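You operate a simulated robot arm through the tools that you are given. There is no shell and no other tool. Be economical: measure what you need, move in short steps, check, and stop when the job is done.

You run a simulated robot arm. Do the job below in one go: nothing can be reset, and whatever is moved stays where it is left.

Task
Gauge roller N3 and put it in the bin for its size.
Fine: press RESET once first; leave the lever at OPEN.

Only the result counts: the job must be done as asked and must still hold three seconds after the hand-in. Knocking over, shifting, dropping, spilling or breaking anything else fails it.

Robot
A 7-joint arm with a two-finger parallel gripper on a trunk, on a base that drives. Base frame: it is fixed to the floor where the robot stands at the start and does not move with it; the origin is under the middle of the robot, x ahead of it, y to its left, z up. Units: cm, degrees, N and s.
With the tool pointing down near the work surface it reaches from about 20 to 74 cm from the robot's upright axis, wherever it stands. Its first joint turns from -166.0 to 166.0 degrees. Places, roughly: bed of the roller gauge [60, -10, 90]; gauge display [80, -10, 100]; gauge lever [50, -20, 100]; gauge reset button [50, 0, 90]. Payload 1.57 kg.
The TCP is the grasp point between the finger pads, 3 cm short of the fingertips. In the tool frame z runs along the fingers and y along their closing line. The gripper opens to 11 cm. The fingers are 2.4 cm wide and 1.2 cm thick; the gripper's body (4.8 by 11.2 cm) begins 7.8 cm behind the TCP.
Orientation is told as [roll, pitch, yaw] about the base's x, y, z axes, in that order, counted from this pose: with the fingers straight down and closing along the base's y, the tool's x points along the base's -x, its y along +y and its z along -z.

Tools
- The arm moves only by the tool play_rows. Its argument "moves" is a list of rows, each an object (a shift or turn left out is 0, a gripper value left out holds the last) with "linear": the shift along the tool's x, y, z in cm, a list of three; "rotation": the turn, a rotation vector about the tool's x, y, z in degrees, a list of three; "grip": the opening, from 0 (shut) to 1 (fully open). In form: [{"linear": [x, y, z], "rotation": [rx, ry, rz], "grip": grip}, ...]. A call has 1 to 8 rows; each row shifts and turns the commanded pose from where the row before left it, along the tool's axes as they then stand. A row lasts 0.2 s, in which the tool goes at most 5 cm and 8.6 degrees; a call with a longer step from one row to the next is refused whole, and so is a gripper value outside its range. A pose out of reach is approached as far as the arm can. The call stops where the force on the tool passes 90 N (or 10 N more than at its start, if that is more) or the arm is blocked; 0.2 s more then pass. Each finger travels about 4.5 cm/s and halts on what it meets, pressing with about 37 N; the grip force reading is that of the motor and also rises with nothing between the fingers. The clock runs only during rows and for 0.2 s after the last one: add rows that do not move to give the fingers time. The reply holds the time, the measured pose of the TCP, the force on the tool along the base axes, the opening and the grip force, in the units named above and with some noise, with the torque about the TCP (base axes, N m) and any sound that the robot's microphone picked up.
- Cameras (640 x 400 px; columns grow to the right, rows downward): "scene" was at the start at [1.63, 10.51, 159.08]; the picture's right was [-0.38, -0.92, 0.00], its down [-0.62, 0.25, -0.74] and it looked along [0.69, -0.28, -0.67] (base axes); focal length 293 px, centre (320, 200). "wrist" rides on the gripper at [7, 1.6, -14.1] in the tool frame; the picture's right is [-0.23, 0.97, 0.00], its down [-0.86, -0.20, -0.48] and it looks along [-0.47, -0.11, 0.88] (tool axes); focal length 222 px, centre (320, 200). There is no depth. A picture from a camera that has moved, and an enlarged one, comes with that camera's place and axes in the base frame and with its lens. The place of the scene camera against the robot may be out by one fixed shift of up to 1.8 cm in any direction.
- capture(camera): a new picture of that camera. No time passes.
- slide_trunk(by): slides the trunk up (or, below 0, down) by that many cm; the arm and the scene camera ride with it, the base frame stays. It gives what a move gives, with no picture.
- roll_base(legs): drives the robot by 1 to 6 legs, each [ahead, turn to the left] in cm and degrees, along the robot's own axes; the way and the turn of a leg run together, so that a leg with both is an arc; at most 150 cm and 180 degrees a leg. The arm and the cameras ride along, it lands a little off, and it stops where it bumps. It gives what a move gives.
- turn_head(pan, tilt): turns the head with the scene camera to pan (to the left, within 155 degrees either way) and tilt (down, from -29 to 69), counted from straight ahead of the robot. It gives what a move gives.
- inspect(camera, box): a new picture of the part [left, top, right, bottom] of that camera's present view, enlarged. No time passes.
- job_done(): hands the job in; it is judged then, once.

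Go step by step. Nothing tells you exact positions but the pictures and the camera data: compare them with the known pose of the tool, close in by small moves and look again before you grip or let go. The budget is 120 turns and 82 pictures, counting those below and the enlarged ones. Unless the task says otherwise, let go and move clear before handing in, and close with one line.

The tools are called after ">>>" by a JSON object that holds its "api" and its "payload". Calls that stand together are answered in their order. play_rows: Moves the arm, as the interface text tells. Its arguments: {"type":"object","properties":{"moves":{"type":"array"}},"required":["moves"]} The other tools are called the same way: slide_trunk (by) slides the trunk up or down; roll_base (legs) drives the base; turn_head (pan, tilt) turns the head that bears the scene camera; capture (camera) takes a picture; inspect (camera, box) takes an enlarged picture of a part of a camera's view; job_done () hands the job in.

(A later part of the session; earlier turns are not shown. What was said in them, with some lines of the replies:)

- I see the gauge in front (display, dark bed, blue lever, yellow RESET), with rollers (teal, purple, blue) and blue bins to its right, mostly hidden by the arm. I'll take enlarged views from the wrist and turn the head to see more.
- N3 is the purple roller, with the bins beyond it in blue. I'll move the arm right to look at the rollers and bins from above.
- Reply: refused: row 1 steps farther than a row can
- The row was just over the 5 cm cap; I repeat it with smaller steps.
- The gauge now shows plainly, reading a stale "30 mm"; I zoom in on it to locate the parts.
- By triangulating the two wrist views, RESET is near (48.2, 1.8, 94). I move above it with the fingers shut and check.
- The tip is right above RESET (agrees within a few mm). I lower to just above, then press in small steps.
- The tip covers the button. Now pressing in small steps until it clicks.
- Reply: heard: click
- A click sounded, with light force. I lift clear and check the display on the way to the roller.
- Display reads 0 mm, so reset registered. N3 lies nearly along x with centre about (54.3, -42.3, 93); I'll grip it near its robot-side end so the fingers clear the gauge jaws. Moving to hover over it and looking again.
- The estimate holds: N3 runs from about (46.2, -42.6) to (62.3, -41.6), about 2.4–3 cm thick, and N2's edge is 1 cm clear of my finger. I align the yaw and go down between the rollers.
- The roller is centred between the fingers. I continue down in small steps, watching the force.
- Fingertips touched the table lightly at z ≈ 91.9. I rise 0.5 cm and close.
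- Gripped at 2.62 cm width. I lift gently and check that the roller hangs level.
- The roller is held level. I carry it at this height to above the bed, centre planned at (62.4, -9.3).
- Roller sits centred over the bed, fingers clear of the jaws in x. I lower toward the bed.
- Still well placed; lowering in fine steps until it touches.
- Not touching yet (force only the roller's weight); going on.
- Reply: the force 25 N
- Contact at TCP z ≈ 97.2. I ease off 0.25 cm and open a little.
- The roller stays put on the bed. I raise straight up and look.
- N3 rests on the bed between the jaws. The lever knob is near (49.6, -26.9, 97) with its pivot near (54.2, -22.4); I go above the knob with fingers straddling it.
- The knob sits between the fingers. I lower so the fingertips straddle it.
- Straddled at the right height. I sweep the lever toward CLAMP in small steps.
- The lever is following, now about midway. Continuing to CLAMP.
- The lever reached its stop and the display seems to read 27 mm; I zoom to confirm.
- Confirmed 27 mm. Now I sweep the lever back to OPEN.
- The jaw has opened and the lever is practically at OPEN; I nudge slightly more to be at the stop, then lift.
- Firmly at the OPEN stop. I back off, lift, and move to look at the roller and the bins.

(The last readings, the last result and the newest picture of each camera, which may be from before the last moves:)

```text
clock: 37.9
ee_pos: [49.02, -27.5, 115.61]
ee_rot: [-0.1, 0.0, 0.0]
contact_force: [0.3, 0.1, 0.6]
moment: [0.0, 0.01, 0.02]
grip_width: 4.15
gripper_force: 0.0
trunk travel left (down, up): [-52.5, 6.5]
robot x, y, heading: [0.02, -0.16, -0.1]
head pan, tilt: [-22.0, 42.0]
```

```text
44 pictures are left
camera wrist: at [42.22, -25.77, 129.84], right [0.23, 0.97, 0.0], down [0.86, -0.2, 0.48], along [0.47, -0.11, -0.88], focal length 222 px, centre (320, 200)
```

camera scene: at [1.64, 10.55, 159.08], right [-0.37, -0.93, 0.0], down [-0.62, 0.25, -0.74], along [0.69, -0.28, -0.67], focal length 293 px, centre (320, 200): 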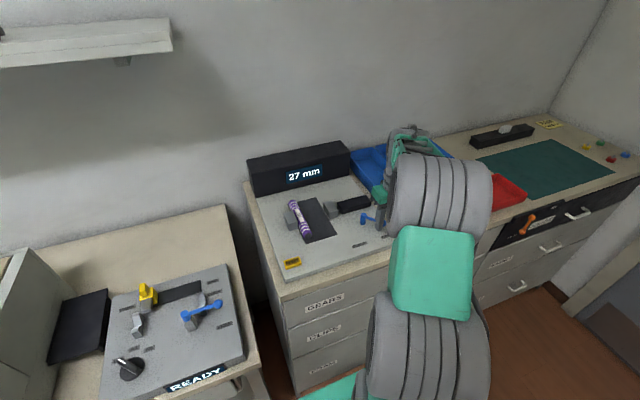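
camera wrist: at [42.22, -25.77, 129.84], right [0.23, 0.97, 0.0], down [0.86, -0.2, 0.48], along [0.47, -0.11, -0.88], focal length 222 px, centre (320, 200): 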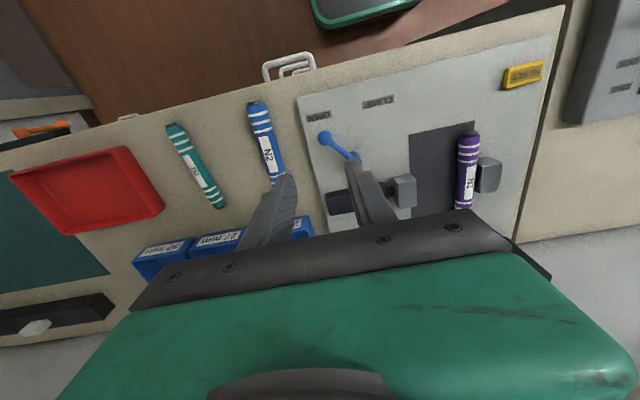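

N3 now lies against the fixed jaw at y ≈ -5.3. I hover over its near part for a closer look.

>>> {"api": "play_rows", "payload": {"moves": [{"linear": [-1.76, 4.44, 0], "grip": 0.42}, {"linear": [-1.76, 4.44, 0]}, {"linear": [-1.76, 4.44, 0]}, {"linear": [-1.76, 4.44, 0]}, {"linear": [-1.76, 4.44, 0]}, {"linear": [0, 0, 4]}, {"linear": [0, 0, 4]}, {"linear": [0, 0, 0]}]}}

>>> {"api": "capture", "payload": {"camera": "wrist"}}

>>> {"api": "capture", "payload": {"camera": "scene"}}

```text
clock: 39.7
ee_pos: [58.32, -5.42, 107.43]
ee_rot: [0.0, 0.0, 0.0]
contact_force: [0.0, -1.0, 0.3]
moment: [-0.03, 0.05, 0.0]
grip_width: 4.64
gripper_force: 0.0
trunk travel left (down, up): [-52.5, 6.5]
robot x, y, heading: [0.14, 0.14, -0.0]
head pan, tilt: [-22.0, 42.0]
```

```text
43 pictures are left
camera wrist: at [51.28, -3.69, 121.75], right [0.23, 0.97, 0.0], down [0.85, -0.2, 0.48], along [0.47, -0.11, -0.88], focal length 222 px, centre (320, 200)
```

wrist: 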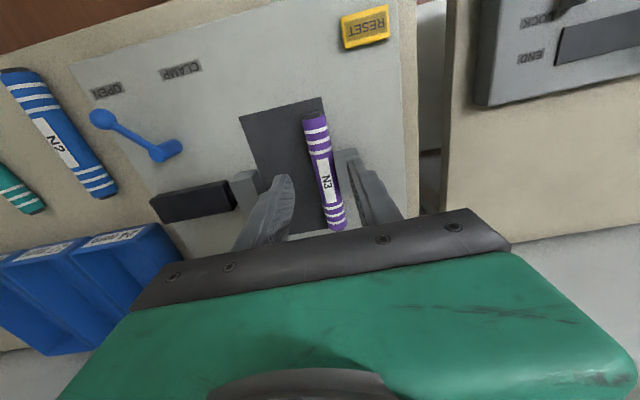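

```text
42 pictures are left
camera scene: at [1.66, 10.57, 159.08], right [-0.37, -0.93, 0.0], down [-0.62, 0.25, -0.74], along [0.69, -0.28, -0.67], focal length 293 px, centre (320, 200)
```

scene: 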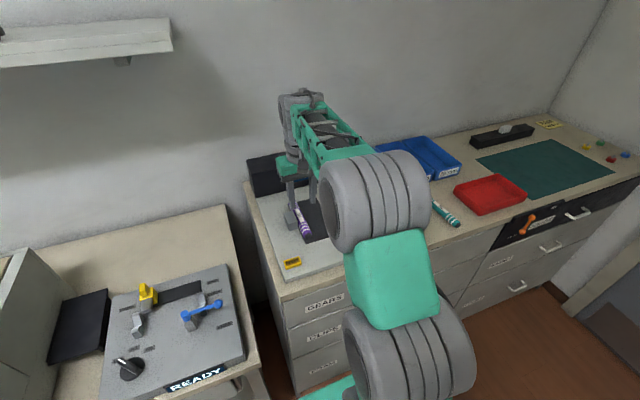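

N3 lies straight along x from 54.8 to 70.4 at y ≈ -5.3; the fixed jaw starts near x 59.8. I grip at x ≈ 57.5 so the finger clears the jaw.

>>> {"api": "play_rows", "payload": {"moves": [{"linear": [0.8, 0.05, 3]}, {"linear": [0, 0, 3]}, {"linear": [0, 0, 2]}, {"linear": [0, 0, 0]}]}}

>>> {"api": "capture", "payload": {"camera": "wrist"}}

```text
clock: 40.7
ee_pos: [57.06, -5.12, 99.61]
ee_rot: [0.0, -0.1, 0.0]
contact_force: [-0.4, -0.4, 0.4]
moment: [0.01, 0.01, 0.03]
grip_width: 4.61
gripper_force: 0.1
trunk travel left (down, up): [-52.5, 6.5]
robot x, y, heading: [0.22, 0.06, 0.2]
head pan, tilt: [-22.0, 42.0]
```

```text
41 pictures are left
camera wrist: at [50.22, -3.53, 113.93], right [0.23, 0.97, 0.0], down [0.86, -0.2, 0.48], along [0.47, -0.11, -0.88], focal length 222 px, centre (320, 200)
```

wrist: 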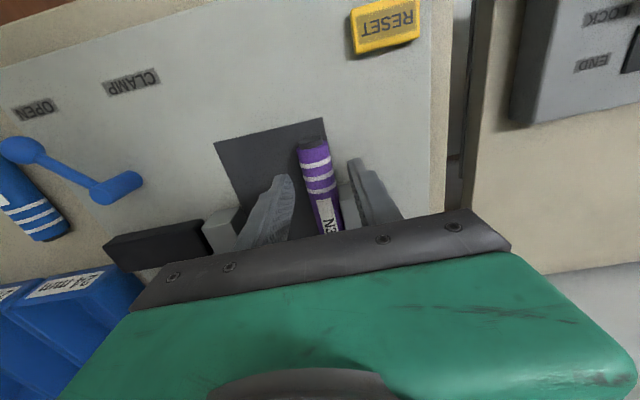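

The roller is centred between the fingers with the jaw behind. Going down to grip height in small steps.

>>> {"api": "play_rows", "payload": {"moves": [{"linear": [0, 0, 1]}, {"linear": [0, 0, 0.7]}, {"linear": [0, 0, 0.4]}, {"linear": [0, 0, 0]}]}}

```text
clock: 41.7
ee_pos: [57.04, -5.16, 97.53]
ee_rot: [-0.1, 0.0, 0.0]
contact_force: [-0.2, -0.2, -0.3]
moment: [0.01, 0.0, -0.02]
grip_width: 4.6
gripper_force: 0.0
trunk travel left (down, up): [-52.5, 6.5]
robot x, y, heading: [-0.19, 0.0, -0.2]
head pan, tilt: [-22.0, 42.0]
```

Free of contact at z 97.5. Shift 0.3 cm ahead and close.

>>> {"api": "play_rows", "payload": {"moves": [{"linear": [-0.3, 0, 0.1]}, {"linear": [0, 0, 0], "grip": 0}, {"linear": [0, 0, 0]}, {"linear": [0, 0, 0]}, {"linear": [0, 0, 0]}]}}

>>> {"api": "capture", "payload": {"camera": "wrist"}}

```text
clock: 42.9
ee_pos: [57.3, -5.38, 97.41]
ee_rot: [0.0, 0.0, 0.0]
contact_force: [0.0, -15.6, 0.3]
moment: [-0.32, 0.05, -0.35]
grip_width: 2.62
gripper_force: 36.6
trunk travel left (down, up): [-52.5, 6.5]
robot x, y, heading: [0.1, -0.52, -0.2]
head pan, tilt: [-22.0, 42.0]
```

```text
40 pictures are left
camera wrist: at [50.41, -3.68, 111.61], right [0.23, 0.97, 0.0], down [0.85, -0.2, 0.48], along [0.47, -0.11, -0.88], focal length 222 px, centre (320, 200)
```

wrist: 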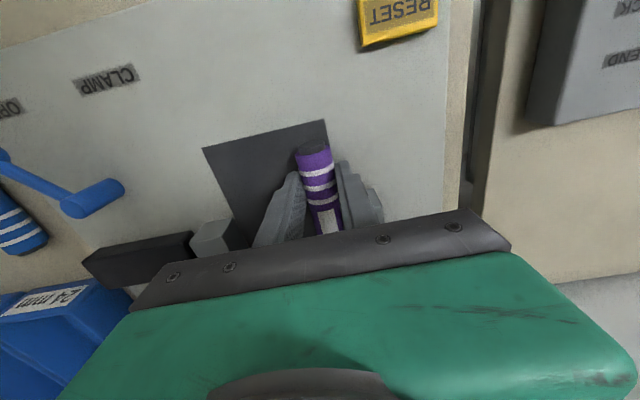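

Gripped, with slight sideways pressure from the fixed jaw. I shift a little away from it and lift.

>>> {"api": "play_rows", "payload": {"moves": [{"linear": [0, -0.4, 0]}, {"linear": [0, -1, -0.3]}, {"linear": [0, -1, -1]}, {"linear": [0, 0, -4]}, {"linear": [0, 0, -4]}, {"linear": [0, 0, -4]}, {"linear": [0, 0, -3]}, {"linear": [0, 0, 0]}]}}

>>> {"api": "capture", "payload": {"camera": "wrist"}}

>>> {"api": "turn_head", "payload": {"pan": -38, "tilt": 42}}

>>> {"api": "capture", "payload": {"camera": "scene"}}

```text
clock: 44.7
ee_pos: [57.37, -7.56, 113.79]
ee_rot: [0.0, -0.1, -0.1]
contact_force: [0.2, 0.5, -1.6]
moment: [-0.01, 0.03, 0.02]
grip_width: 2.59
gripper_force: 37.4
trunk travel left (down, up): [-52.5, 6.5]
robot x, y, heading: [-0.15, 0.14, -0.1]
head pan, tilt: [-22.0, 42.0]
```

```text
39 pictures are left
camera wrist: at [50.5, -5.9, 128.03], right [0.23, 0.97, 0.0], down [0.86, -0.2, 0.48], along [0.47, -0.11, -0.88], focal length 222 px, centre (320, 200)
```

wrist: 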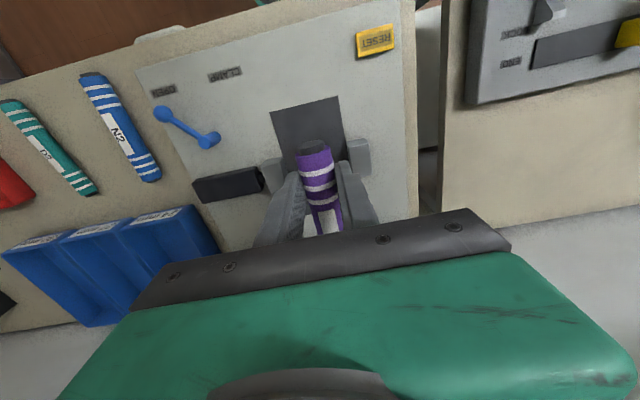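

```text
clock: 45.5
ee_pos: [57.25, -7.65, 113.79]
ee_rot: [0.0, 0.0, 0.0]
contact_force: [-0.6, 0.4, -0.3]
moment: [0.0, 0.04, 0.03]
grip_width: 2.63
gripper_force: 36.8
trunk travel left (down, up): [-52.5, 6.5]
robot x, y, heading: [0.51, 0.26, 0.1]
head pan, tilt: [-38.0, 42.0]
```

```text
38 pictures are left
camera scene: at [0.49, 8.54, 159.08], right [-0.62, -0.79, 0.0], down [-0.53, 0.41, -0.74], along [0.59, -0.46, -0.67], focal length 293 px, centre (320, 200)
```

scene: 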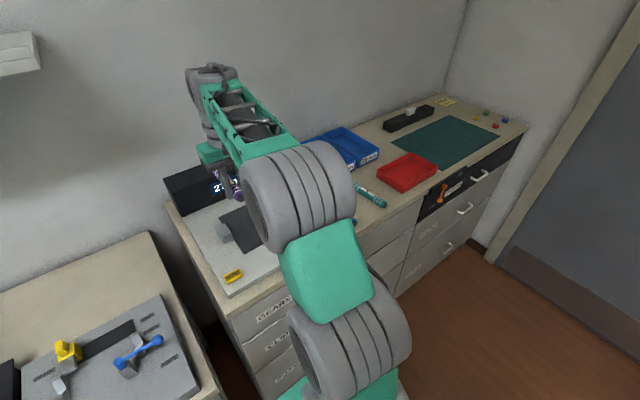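

N3 is held again and the lever rests at OPEN. The 27 mm bin (middle one, centre about y -50, x 64–87) is out of reach, so the base must shift to the right; I look at the floor around the base first.

>>> {"api": "turn_head", "payload": {"pan": 35, "tilt": 65}}

>>> {"api": "capture", "payload": {"camera": "scene"}}

>>> {"api": "turn_head", "payload": {"pan": -80, "tilt": 55}}

>>> {"api": "capture", "payload": {"camera": "scene"}}

>>> {"api": "turn_head", "payload": {"pan": -110, "tilt": 30}}

>>> {"api": "capture", "payload": {"camera": "scene"}}

```text
clock: 46.9
ee_pos: [57.43, -7.4, 113.75]
ee_rot: [0.0, -0.1, 0.0]
contact_force: [0.5, 0.1, -1.1]
moment: [-0.06, 0.05, -0.04]
grip_width: 2.59
gripper_force: 37.0
trunk travel left (down, up): [-52.5, 6.5]
robot x, y, heading: [0.01, 0.32, 0.2]
head pan, tilt: [35.0, 65.0]
```

```text
37 pictures are left
camera scene: at [-1.12, 17.16, 156.15], right [0.57, -0.82, 0.0], down [-0.74, -0.52, -0.42], along [0.35, 0.24, -0.91], focal length 293 px, centre (320, 200)
```

scene: 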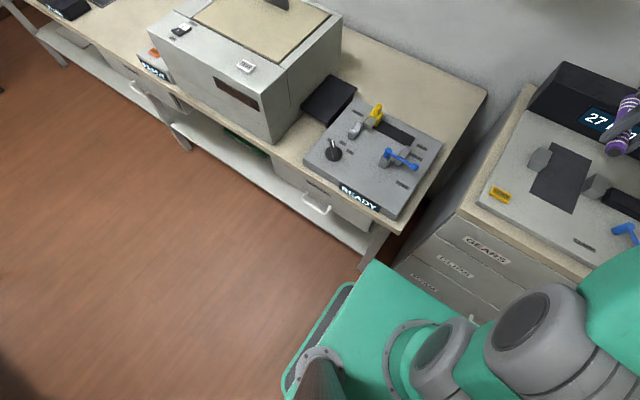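

```text
clock: 48.9
ee_pos: [57.43, -7.5, 113.73]
ee_rot: [0.0, 0.1, 0.0]
contact_force: [0.4, 1.2, -2.2]
moment: [-0.03, 0.05, 0.01]
grip_width: 2.61
gripper_force: 37.0
trunk travel left (down, up): [-52.5, 6.5]
robot x, y, heading: [-0.18, -0.33, 0.0]
head pan, tilt: [-80.0, 55.0]
```

```text
36 pictures are left
camera scene: at [-4.84, 6.58, 157.31], right [-0.98, -0.17, 0.0], down [-0.14, 0.81, -0.57], along [0.1, -0.56, -0.82], focal length 293 px, centre (320, 200)
```

scene: 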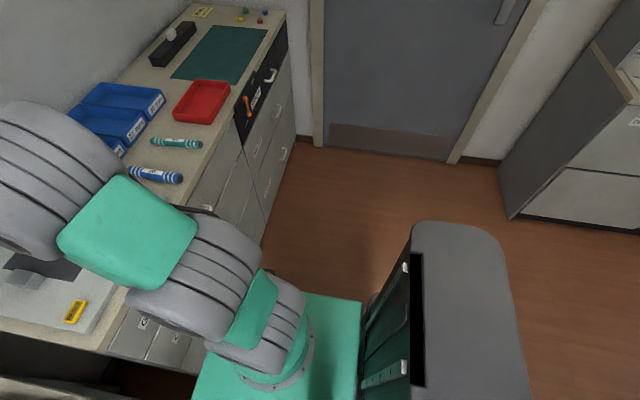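

```text
clock: 49.8
ee_pos: [57.3, -7.61, 113.83]
ee_rot: [0.0, 0.1, 0.0]
contact_force: [0.4, -0.3, -1.9]
moment: [0.02, 0.02, 0.03]
grip_width: 2.6
gripper_force: 37.0
trunk travel left (down, up): [-52.5, 6.5]
robot x, y, heading: [-0.27, -0.37, -0.2]
head pan, tilt: [-110.0, 30.0]
```

```text
35 pictures are left
camera scene: at [-9.18, 5.18, 160.9], right [-0.94, 0.34, 0.0], down [0.17, 0.47, -0.87], along [-0.3, -0.81, -0.5], focal length 293 px, centre (320, 200)
```

scene: 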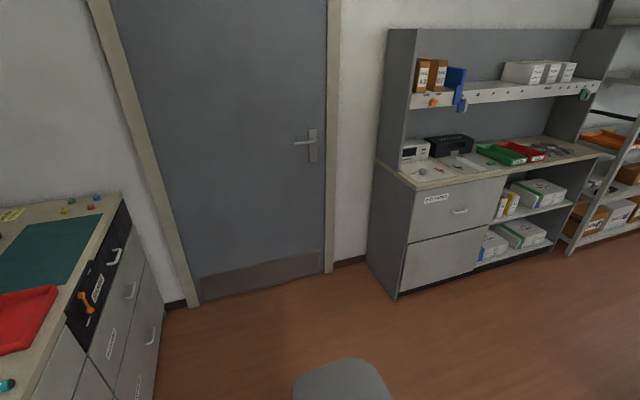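

There is free floor to the right and behind. I back up 20, turn right, drive 47, turn left and come forward again 22, with the arm riding high at z 114.

>>> {"api": "roll_base", "payload": {"legs": [[-20, 0], [0, -90], [47, 0], [0, 90]]}}

>>> {"api": "turn_head", "payload": {"pan": -10, "tilt": 48}}

>>> {"api": "capture", "payload": {"camera": "scene"}}

>>> {"api": "capture", "payload": {"camera": "wrist"}}

```text
clock: 61.6
ee_pos: [38.57, -51.73, 113.83]
ee_rot: [0.0, 0.0, 3.8]
contact_force: [0.0, -0.6, -1.3]
moment: [-0.03, 0.04, 0.04]
grip_width: 2.62
gripper_force: 37.5
trunk travel left (down, up): [-52.5, 6.5]
robot x, y, heading: [-18.92, -47.89, 3.9]
head pan, tilt: [-110.0, 30.0]
```

```text
clock: 63.3
ee_pos: [38.65, -51.69, 113.79]
ee_rot: [0.0, 0.0, 3.9]
contact_force: [0.0, 0.0, -0.8]
moment: [-0.03, 0.07, -0.01]
grip_width: 2.6
gripper_force: 37.4
trunk travel left (down, up): [-52.5, 6.5]
robot x, y, heading: [-19.4, -47.88, 3.7]
head pan, tilt: [-10.0, 48.0]
```

```text
34 pictures are left
camera scene: at [-18.49, -35.74, 158.23], right [-0.11, -0.99, 0.0], down [-0.74, 0.08, -0.67], along [0.67, -0.07, -0.74], focal length 293 px, centre (320, 200)
```

scene: 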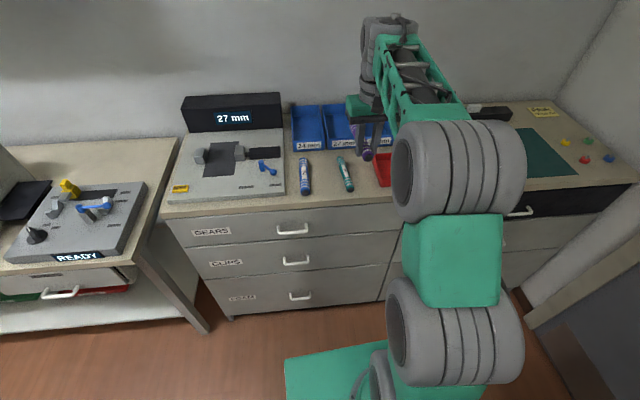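

```text
33 pictures are left
camera wrist: at [31.6, -50.59, 128.01], right [0.16, 0.99, 0.0], down [0.87, -0.14, 0.48], along [0.47, -0.08, -0.88], focal length 222 px, centre (320, 200)
```

wrist: 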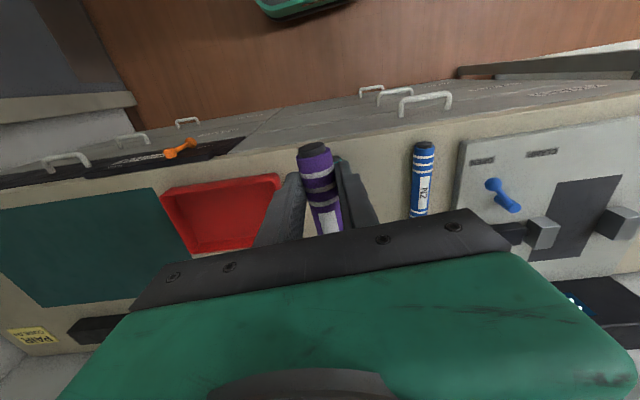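

The base landed well at (-19, -48), heading 3.8°. I come forward 22 cm, straightening up.

>>> {"api": "roll_base", "payload": {"legs": [[22, -3.8]]}}

>>> {"api": "turn_head", "payload": {"pan": 10, "tilt": 48}}

>>> {"api": "capture", "payload": {"camera": "scene"}}

>>> {"api": "capture", "payload": {"camera": "wrist"}}

```text
clock: 65.0
ee_pos: [60.08, -54.83, 113.71]
ee_rot: [0.0, 0.1, 0.1]
contact_force: [0.7, 0.2, -0.7]
moment: [0.01, 0.1, 0.0]
grip_width: 2.62
gripper_force: 37.1
trunk travel left (down, up): [-52.5, 6.5]
robot x, y, heading: [2.71, -47.42, 0.0]
head pan, tilt: [-10.0, 48.0]
```

```text
clock: 65.8
ee_pos: [60.13, -54.86, 113.69]
ee_rot: [0.0, -0.1, 0.1]
contact_force: [0.6, -1.1, -1.1]
moment: [-0.03, 0.0, 0.04]
grip_width: 2.61
gripper_force: 36.6
trunk travel left (down, up): [-52.5, 6.5]
robot x, y, heading: [2.64, -47.15, -0.0]
head pan, tilt: [10.0, 48.0]
```

```text
32 pictures are left
camera scene: at [4.36, -32.33, 158.23], right [0.17, -0.98, 0.0], down [-0.73, -0.13, -0.67], along [0.66, 0.12, -0.74], focal length 293 px, centre (320, 200)
```

scene: 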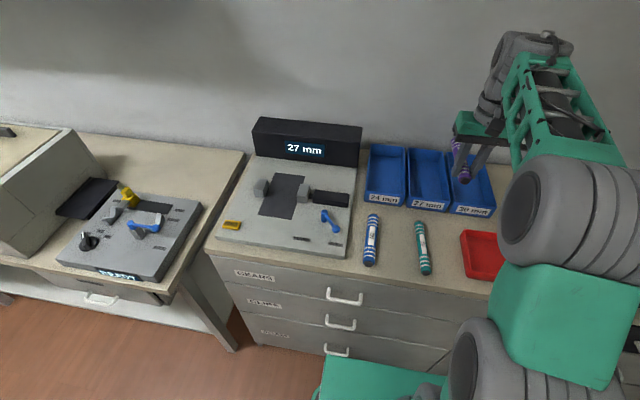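

```text
31 pictures are left
camera wrist: at [53.23, -53.22, 127.99], right [0.23, 0.97, 0.0], down [0.86, -0.2, 0.48], along [0.47, -0.11, -0.88], focal length 222 px, centre (320, 200)
```

wrist: 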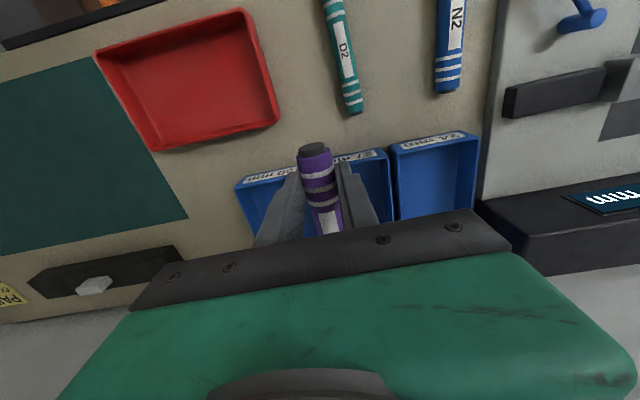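

Bins 24, 27, 30 stand in that order from left to right; the middle one is mine. I zoom in to measure it.

>>> {"api": "inspect", "payload": {"camera": "scene", "box": [350, 120, 510, 230]}}

>>> {"api": "inspect", "payload": {"camera": "wrist", "box": [220, 120, 500, 270]}}

```text
3.64 times, centred on (430, 175) of scene
camera zoom: at [4.36, -32.33, 158.23], right [0.17, -0.98, 0.0], down [-0.73, -0.13, -0.67], along [0.66, 0.12, -0.74], focal length 1065 px, centre (-80, 291)
```

zoom: 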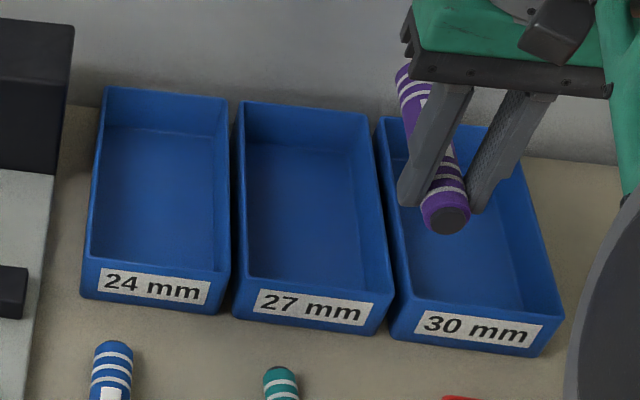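

```text
2.29 times, centred on (360, 195) of wrist
camera zoom: at [53.23, -53.22, 127.99], right [0.23, 0.97, 0.0], down [0.86, -0.2, 0.48], along [0.47, -0.11, -0.88], focal length 508 px, centre (229, 211)
```

zoom: 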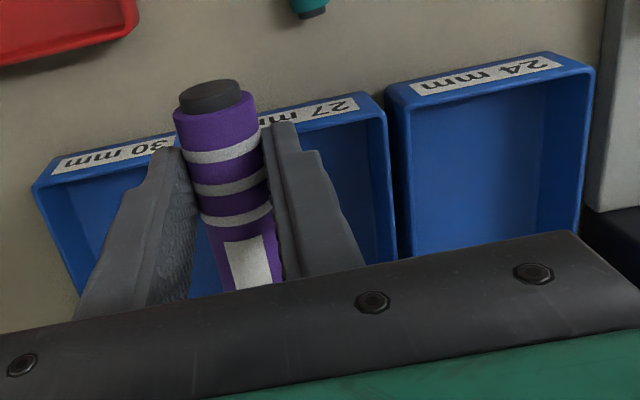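

The 27 bin spans about y -46 to -58 and x 64 to 87. I move over it and look again for a second bearing.

>>> {"api": "play_rows", "payload": {"moves": [{"linear": [-3, 1.6, 0]}, {"linear": [-3, 1.6, 0]}, {"linear": [-3, 0, 0]}, {"linear": [-1.2, 0, 0]}, {"linear": [0, 0, 0]}]}}

>>> {"api": "capture", "payload": {"camera": "wrist"}}

>>> {"api": "inspect", "payload": {"camera": "scene", "box": [350, 100, 530, 230]}}

```text
clock: 67.0
ee_pos: [70.39, -51.82, 113.42]
ee_rot: [0.0, 0.1, 0.1]
contact_force: [-1.0, -0.4, -0.1]
moment: [-0.01, 0.07, 0.0]
grip_width: 2.59
gripper_force: 37.1
trunk travel left (down, up): [-52.5, 6.5]
robot x, y, heading: [2.93, -47.21, -0.1]
head pan, tilt: [10.0, 48.0]
```

```text
28 pictures are left
camera wrist: at [63.48, -50.17, 127.7], right [0.23, 0.97, 0.0], down [0.86, -0.2, 0.48], along [0.47, -0.11, -0.88], focal length 222 px, centre (320, 200)
```

wrist: 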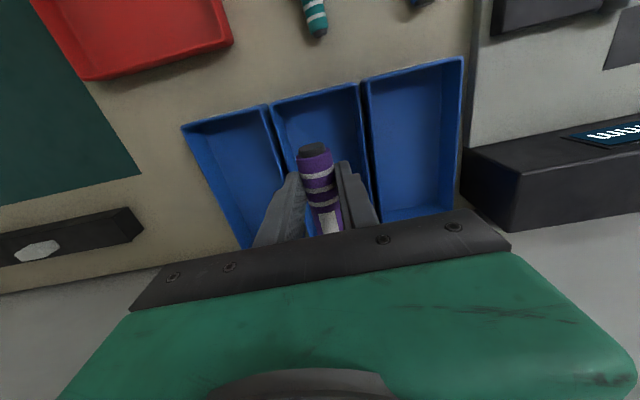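

```text
3.08 times, centred on (440, 165) of scene
camera zoom: at [4.34, -32.32, 158.23], right [0.17, -0.98, 0.0], down [-0.73, -0.13, -0.67], along [0.66, 0.12, -0.74], focal length 901 px, centre (-49, 308)
```

zoom: 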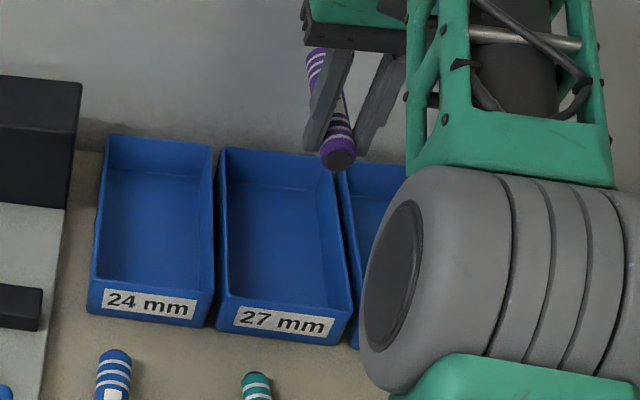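

The bin's centre line is y ≈ -51.4 and it runs x 65–87; the roller (67.7–83.3) fits in. I centre it and lower.

>>> {"api": "play_rows", "payload": {"moves": [{"linear": [0, 0.4, 3]}, {"linear": [0, 0, 4]}, {"linear": [0, 0, 4]}, {"linear": [0, 0, 2]}, {"linear": [0, 0, 0]}]}}

>>> {"api": "capture", "payload": {"camera": "wrist"}}

>>> {"api": "inspect", "payload": {"camera": "scene", "box": [350, 100, 530, 230]}}

```text
clock: 68.2
ee_pos: [70.34, -51.35, 100.55]
ee_rot: [0.0, 0.0, 0.2]
contact_force: [0.5, -0.4, -0.9]
moment: [-0.01, 0.02, -0.01]
grip_width: 2.6
gripper_force: 37.7
trunk travel left (down, up): [-52.5, 6.5]
robot x, y, heading: [2.64, -47.43, 0.0]
head pan, tilt: [10.0, 48.0]
```

```text
26 pictures are left
camera wrist: at [63.46, -49.61, 114.9], right [0.23, 0.97, 0.0], down [0.86, -0.2, 0.48], along [0.47, -0.11, -0.88], focal length 222 px, centre (320, 200)
```

wrist: 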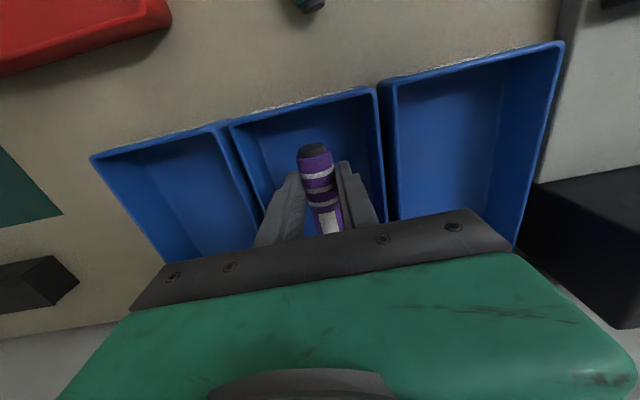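

```text
3.08 times, centred on (440, 165) of scene
camera zoom: at [4.36, -32.33, 158.23], right [0.17, -0.98, 0.0], down [-0.73, -0.13, -0.67], along [0.66, 0.12, -0.74], focal length 901 px, centre (-49, 308)
```

zoom: 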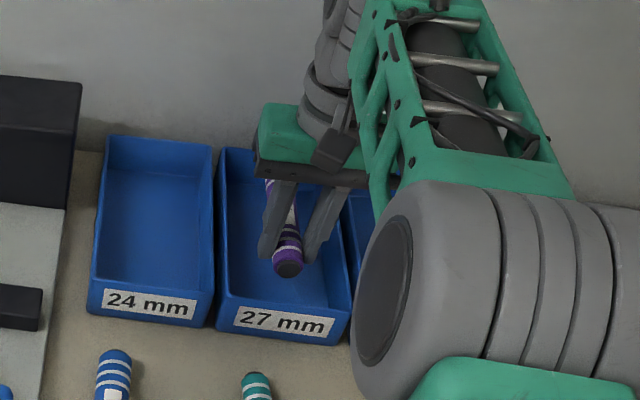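

N3 is over the middle of the 27 mm bin. Lowering to the floor in small steps.

>>> {"api": "play_rows", "payload": {"moves": [{"linear": [0, 0, 1.5]}, {"linear": [0, 0, 1]}, {"linear": [0, 0, 0.8]}, {"linear": [0, 0, 0.4]}, {"linear": [0, 0, 0]}]}}

```text
clock: 69.4
ee_pos: [70.39, -51.2, 97.02]
ee_rot: [0.0, 0.0, 0.0]
contact_force: [0.4, 0.6, -0.3]
moment: [-0.03, 0.01, 0.0]
grip_width: 2.62
gripper_force: 37.0
trunk travel left (down, up): [-52.5, 6.5]
robot x, y, heading: [2.58, -47.45, -0.1]
head pan, tilt: [10.0, 48.0]
```

>>> {"api": "play_rows", "payload": {"moves": [{"linear": [0, 0, 0.3]}, {"linear": [0, 0, 0.3]}, {"linear": [0, 0, 0.2]}, {"linear": [0, 0, 0]}]}}

```text
clock: 70.4
ee_pos: [70.28, -51.24, 96.14]
ee_rot: [0.0, -0.1, 0.1]
contact_force: [1.1, -0.2, -1.3]
moment: [0.0, 0.07, 0.03]
grip_width: 2.62
gripper_force: 36.7
trunk travel left (down, up): [-52.5, 6.5]
robot x, y, heading: [2.73, -47.54, -0.1]
head pan, tilt: [10.0, 48.0]
```

>>> {"api": "play_rows", "payload": {"moves": [{"linear": [0, 0, 0.2]}, {"linear": [0, 0, 0.2]}, {"linear": [0, 0, 0]}]}}

```text
clock: 71.2
ee_pos: [70.27, -51.18, 95.93]
ee_rot: [0.0, 0.0, 0.0]
contact_force: [-0.7, -0.1, 1.8]
moment: [0.02, -0.28, -0.03]
grip_width: 2.64
gripper_force: 36.9
trunk travel left (down, up): [-52.5, 6.5]
robot x, y, heading: [2.77, -47.52, -0.1]
head pan, tilt: [10.0, 48.0]
```

Light contact with the bin floor (the force turned upward). I open, then lift straight out.

>>> {"api": "play_rows", "payload": {"moves": [{"linear": [0, 0, 0], "grip": 0.3}, {"linear": [0, 0, 0]}, {"linear": [0, 0, 0], "grip": 0.42}, {"linear": [0, 0, 0]}, {"linear": [0, 0, -2]}, {"linear": [0, 0, -4]}, {"linear": [0, 0, -4]}, {"linear": [0, 0, -4]}]}}

>>> {"api": "play_rows", "payload": {"moves": [{"linear": [0, 0, -4]}, {"linear": [4, 0, 0]}, {"linear": [4, 0, 0]}, {"linear": [4, 0, 0]}, {"linear": [4, 0, 0]}, {"linear": [4, 0, 0]}, {"linear": [0, 0, 0]}]}}

>>> {"api": "capture", "payload": {"camera": "wrist"}}

>>> {"api": "capture", "payload": {"camera": "scene"}}

>>> {"api": "inspect", "payload": {"camera": "scene", "box": [220, 110, 530, 280]}}

```text
clock: 73.0
ee_pos: [69.98, -51.48, 110.11]
ee_rot: [0.1, 0.1, 0.0]
contact_force: [0.6, 0.3, -0.4]
moment: [-0.01, 0.02, 0.0]
grip_width: 4.62
gripper_force: 0.0
trunk travel left (down, up): [-52.5, 6.5]
robot x, y, heading: [2.96, -47.61, -0.1]
head pan, tilt: [10.0, 48.0]
```

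```text
clock: 74.6
ee_pos: [50.44, -51.16, 113.91]
ee_rot: [0.0, 0.1, -0.1]
contact_force: [-1.1, 0.7, -0.7]
moment: [0.04, 0.02, -0.04]
grip_width: 4.6
gripper_force: 0.0
trunk travel left (down, up): [-52.5, 6.5]
robot x, y, heading: [2.76, -47.24, -0.1]
head pan, tilt: [10.0, 48.0]
```

```text
24 pictures are left
camera wrist: at [43.55, -49.38, 128.16], right [0.23, 0.97, 0.0], down [0.86, -0.2, 0.48], along [0.47, -0.11, -0.88], focal length 222 px, centre (320, 200)
```

wrist: 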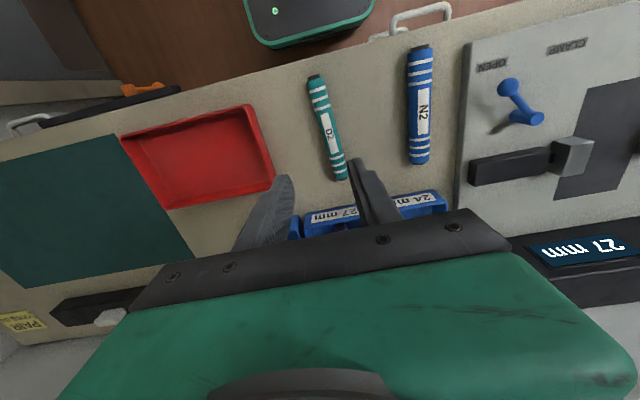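

```text
23 pictures are left
camera scene: at [4.33, -32.33, 158.23], right [0.17, -0.98, 0.0], down [-0.73, -0.13, -0.67], along [0.66, 0.12, -0.74], focal length 293 px, centre (320, 200)
```

scene: 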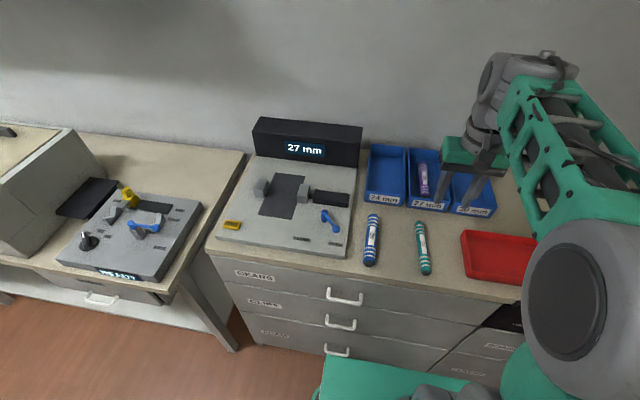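

```text
2.06 times, centred on (375, 195) of scene
camera zoom: at [4.33, -32.33, 158.23], right [0.17, -0.98, 0.0], down [-0.73, -0.13, -0.67], along [0.66, 0.12, -0.74], focal length 604 px, centre (206, 210)
```

zoom: 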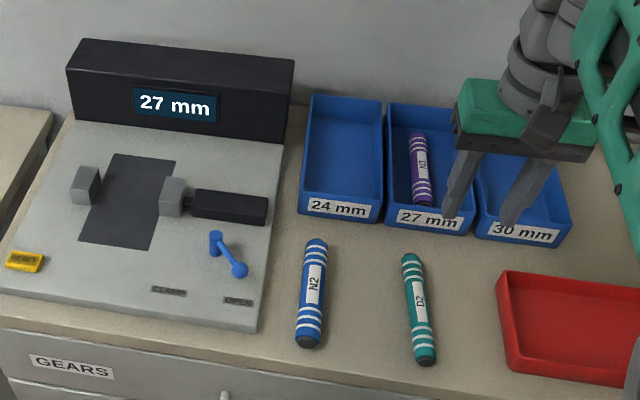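

N3 lies in the 27 mm bin, the lever is at OPEN, the other rollers are undisturbed, and the gripper is clear; I hand in.

>>> {"api": "job_done", "payload": {}}

```text
The job is handed in.
```

I pressed RESET once, gauged N3 at 27 mm, and put it in the 27 mm bin. The lever is back at OPEN.
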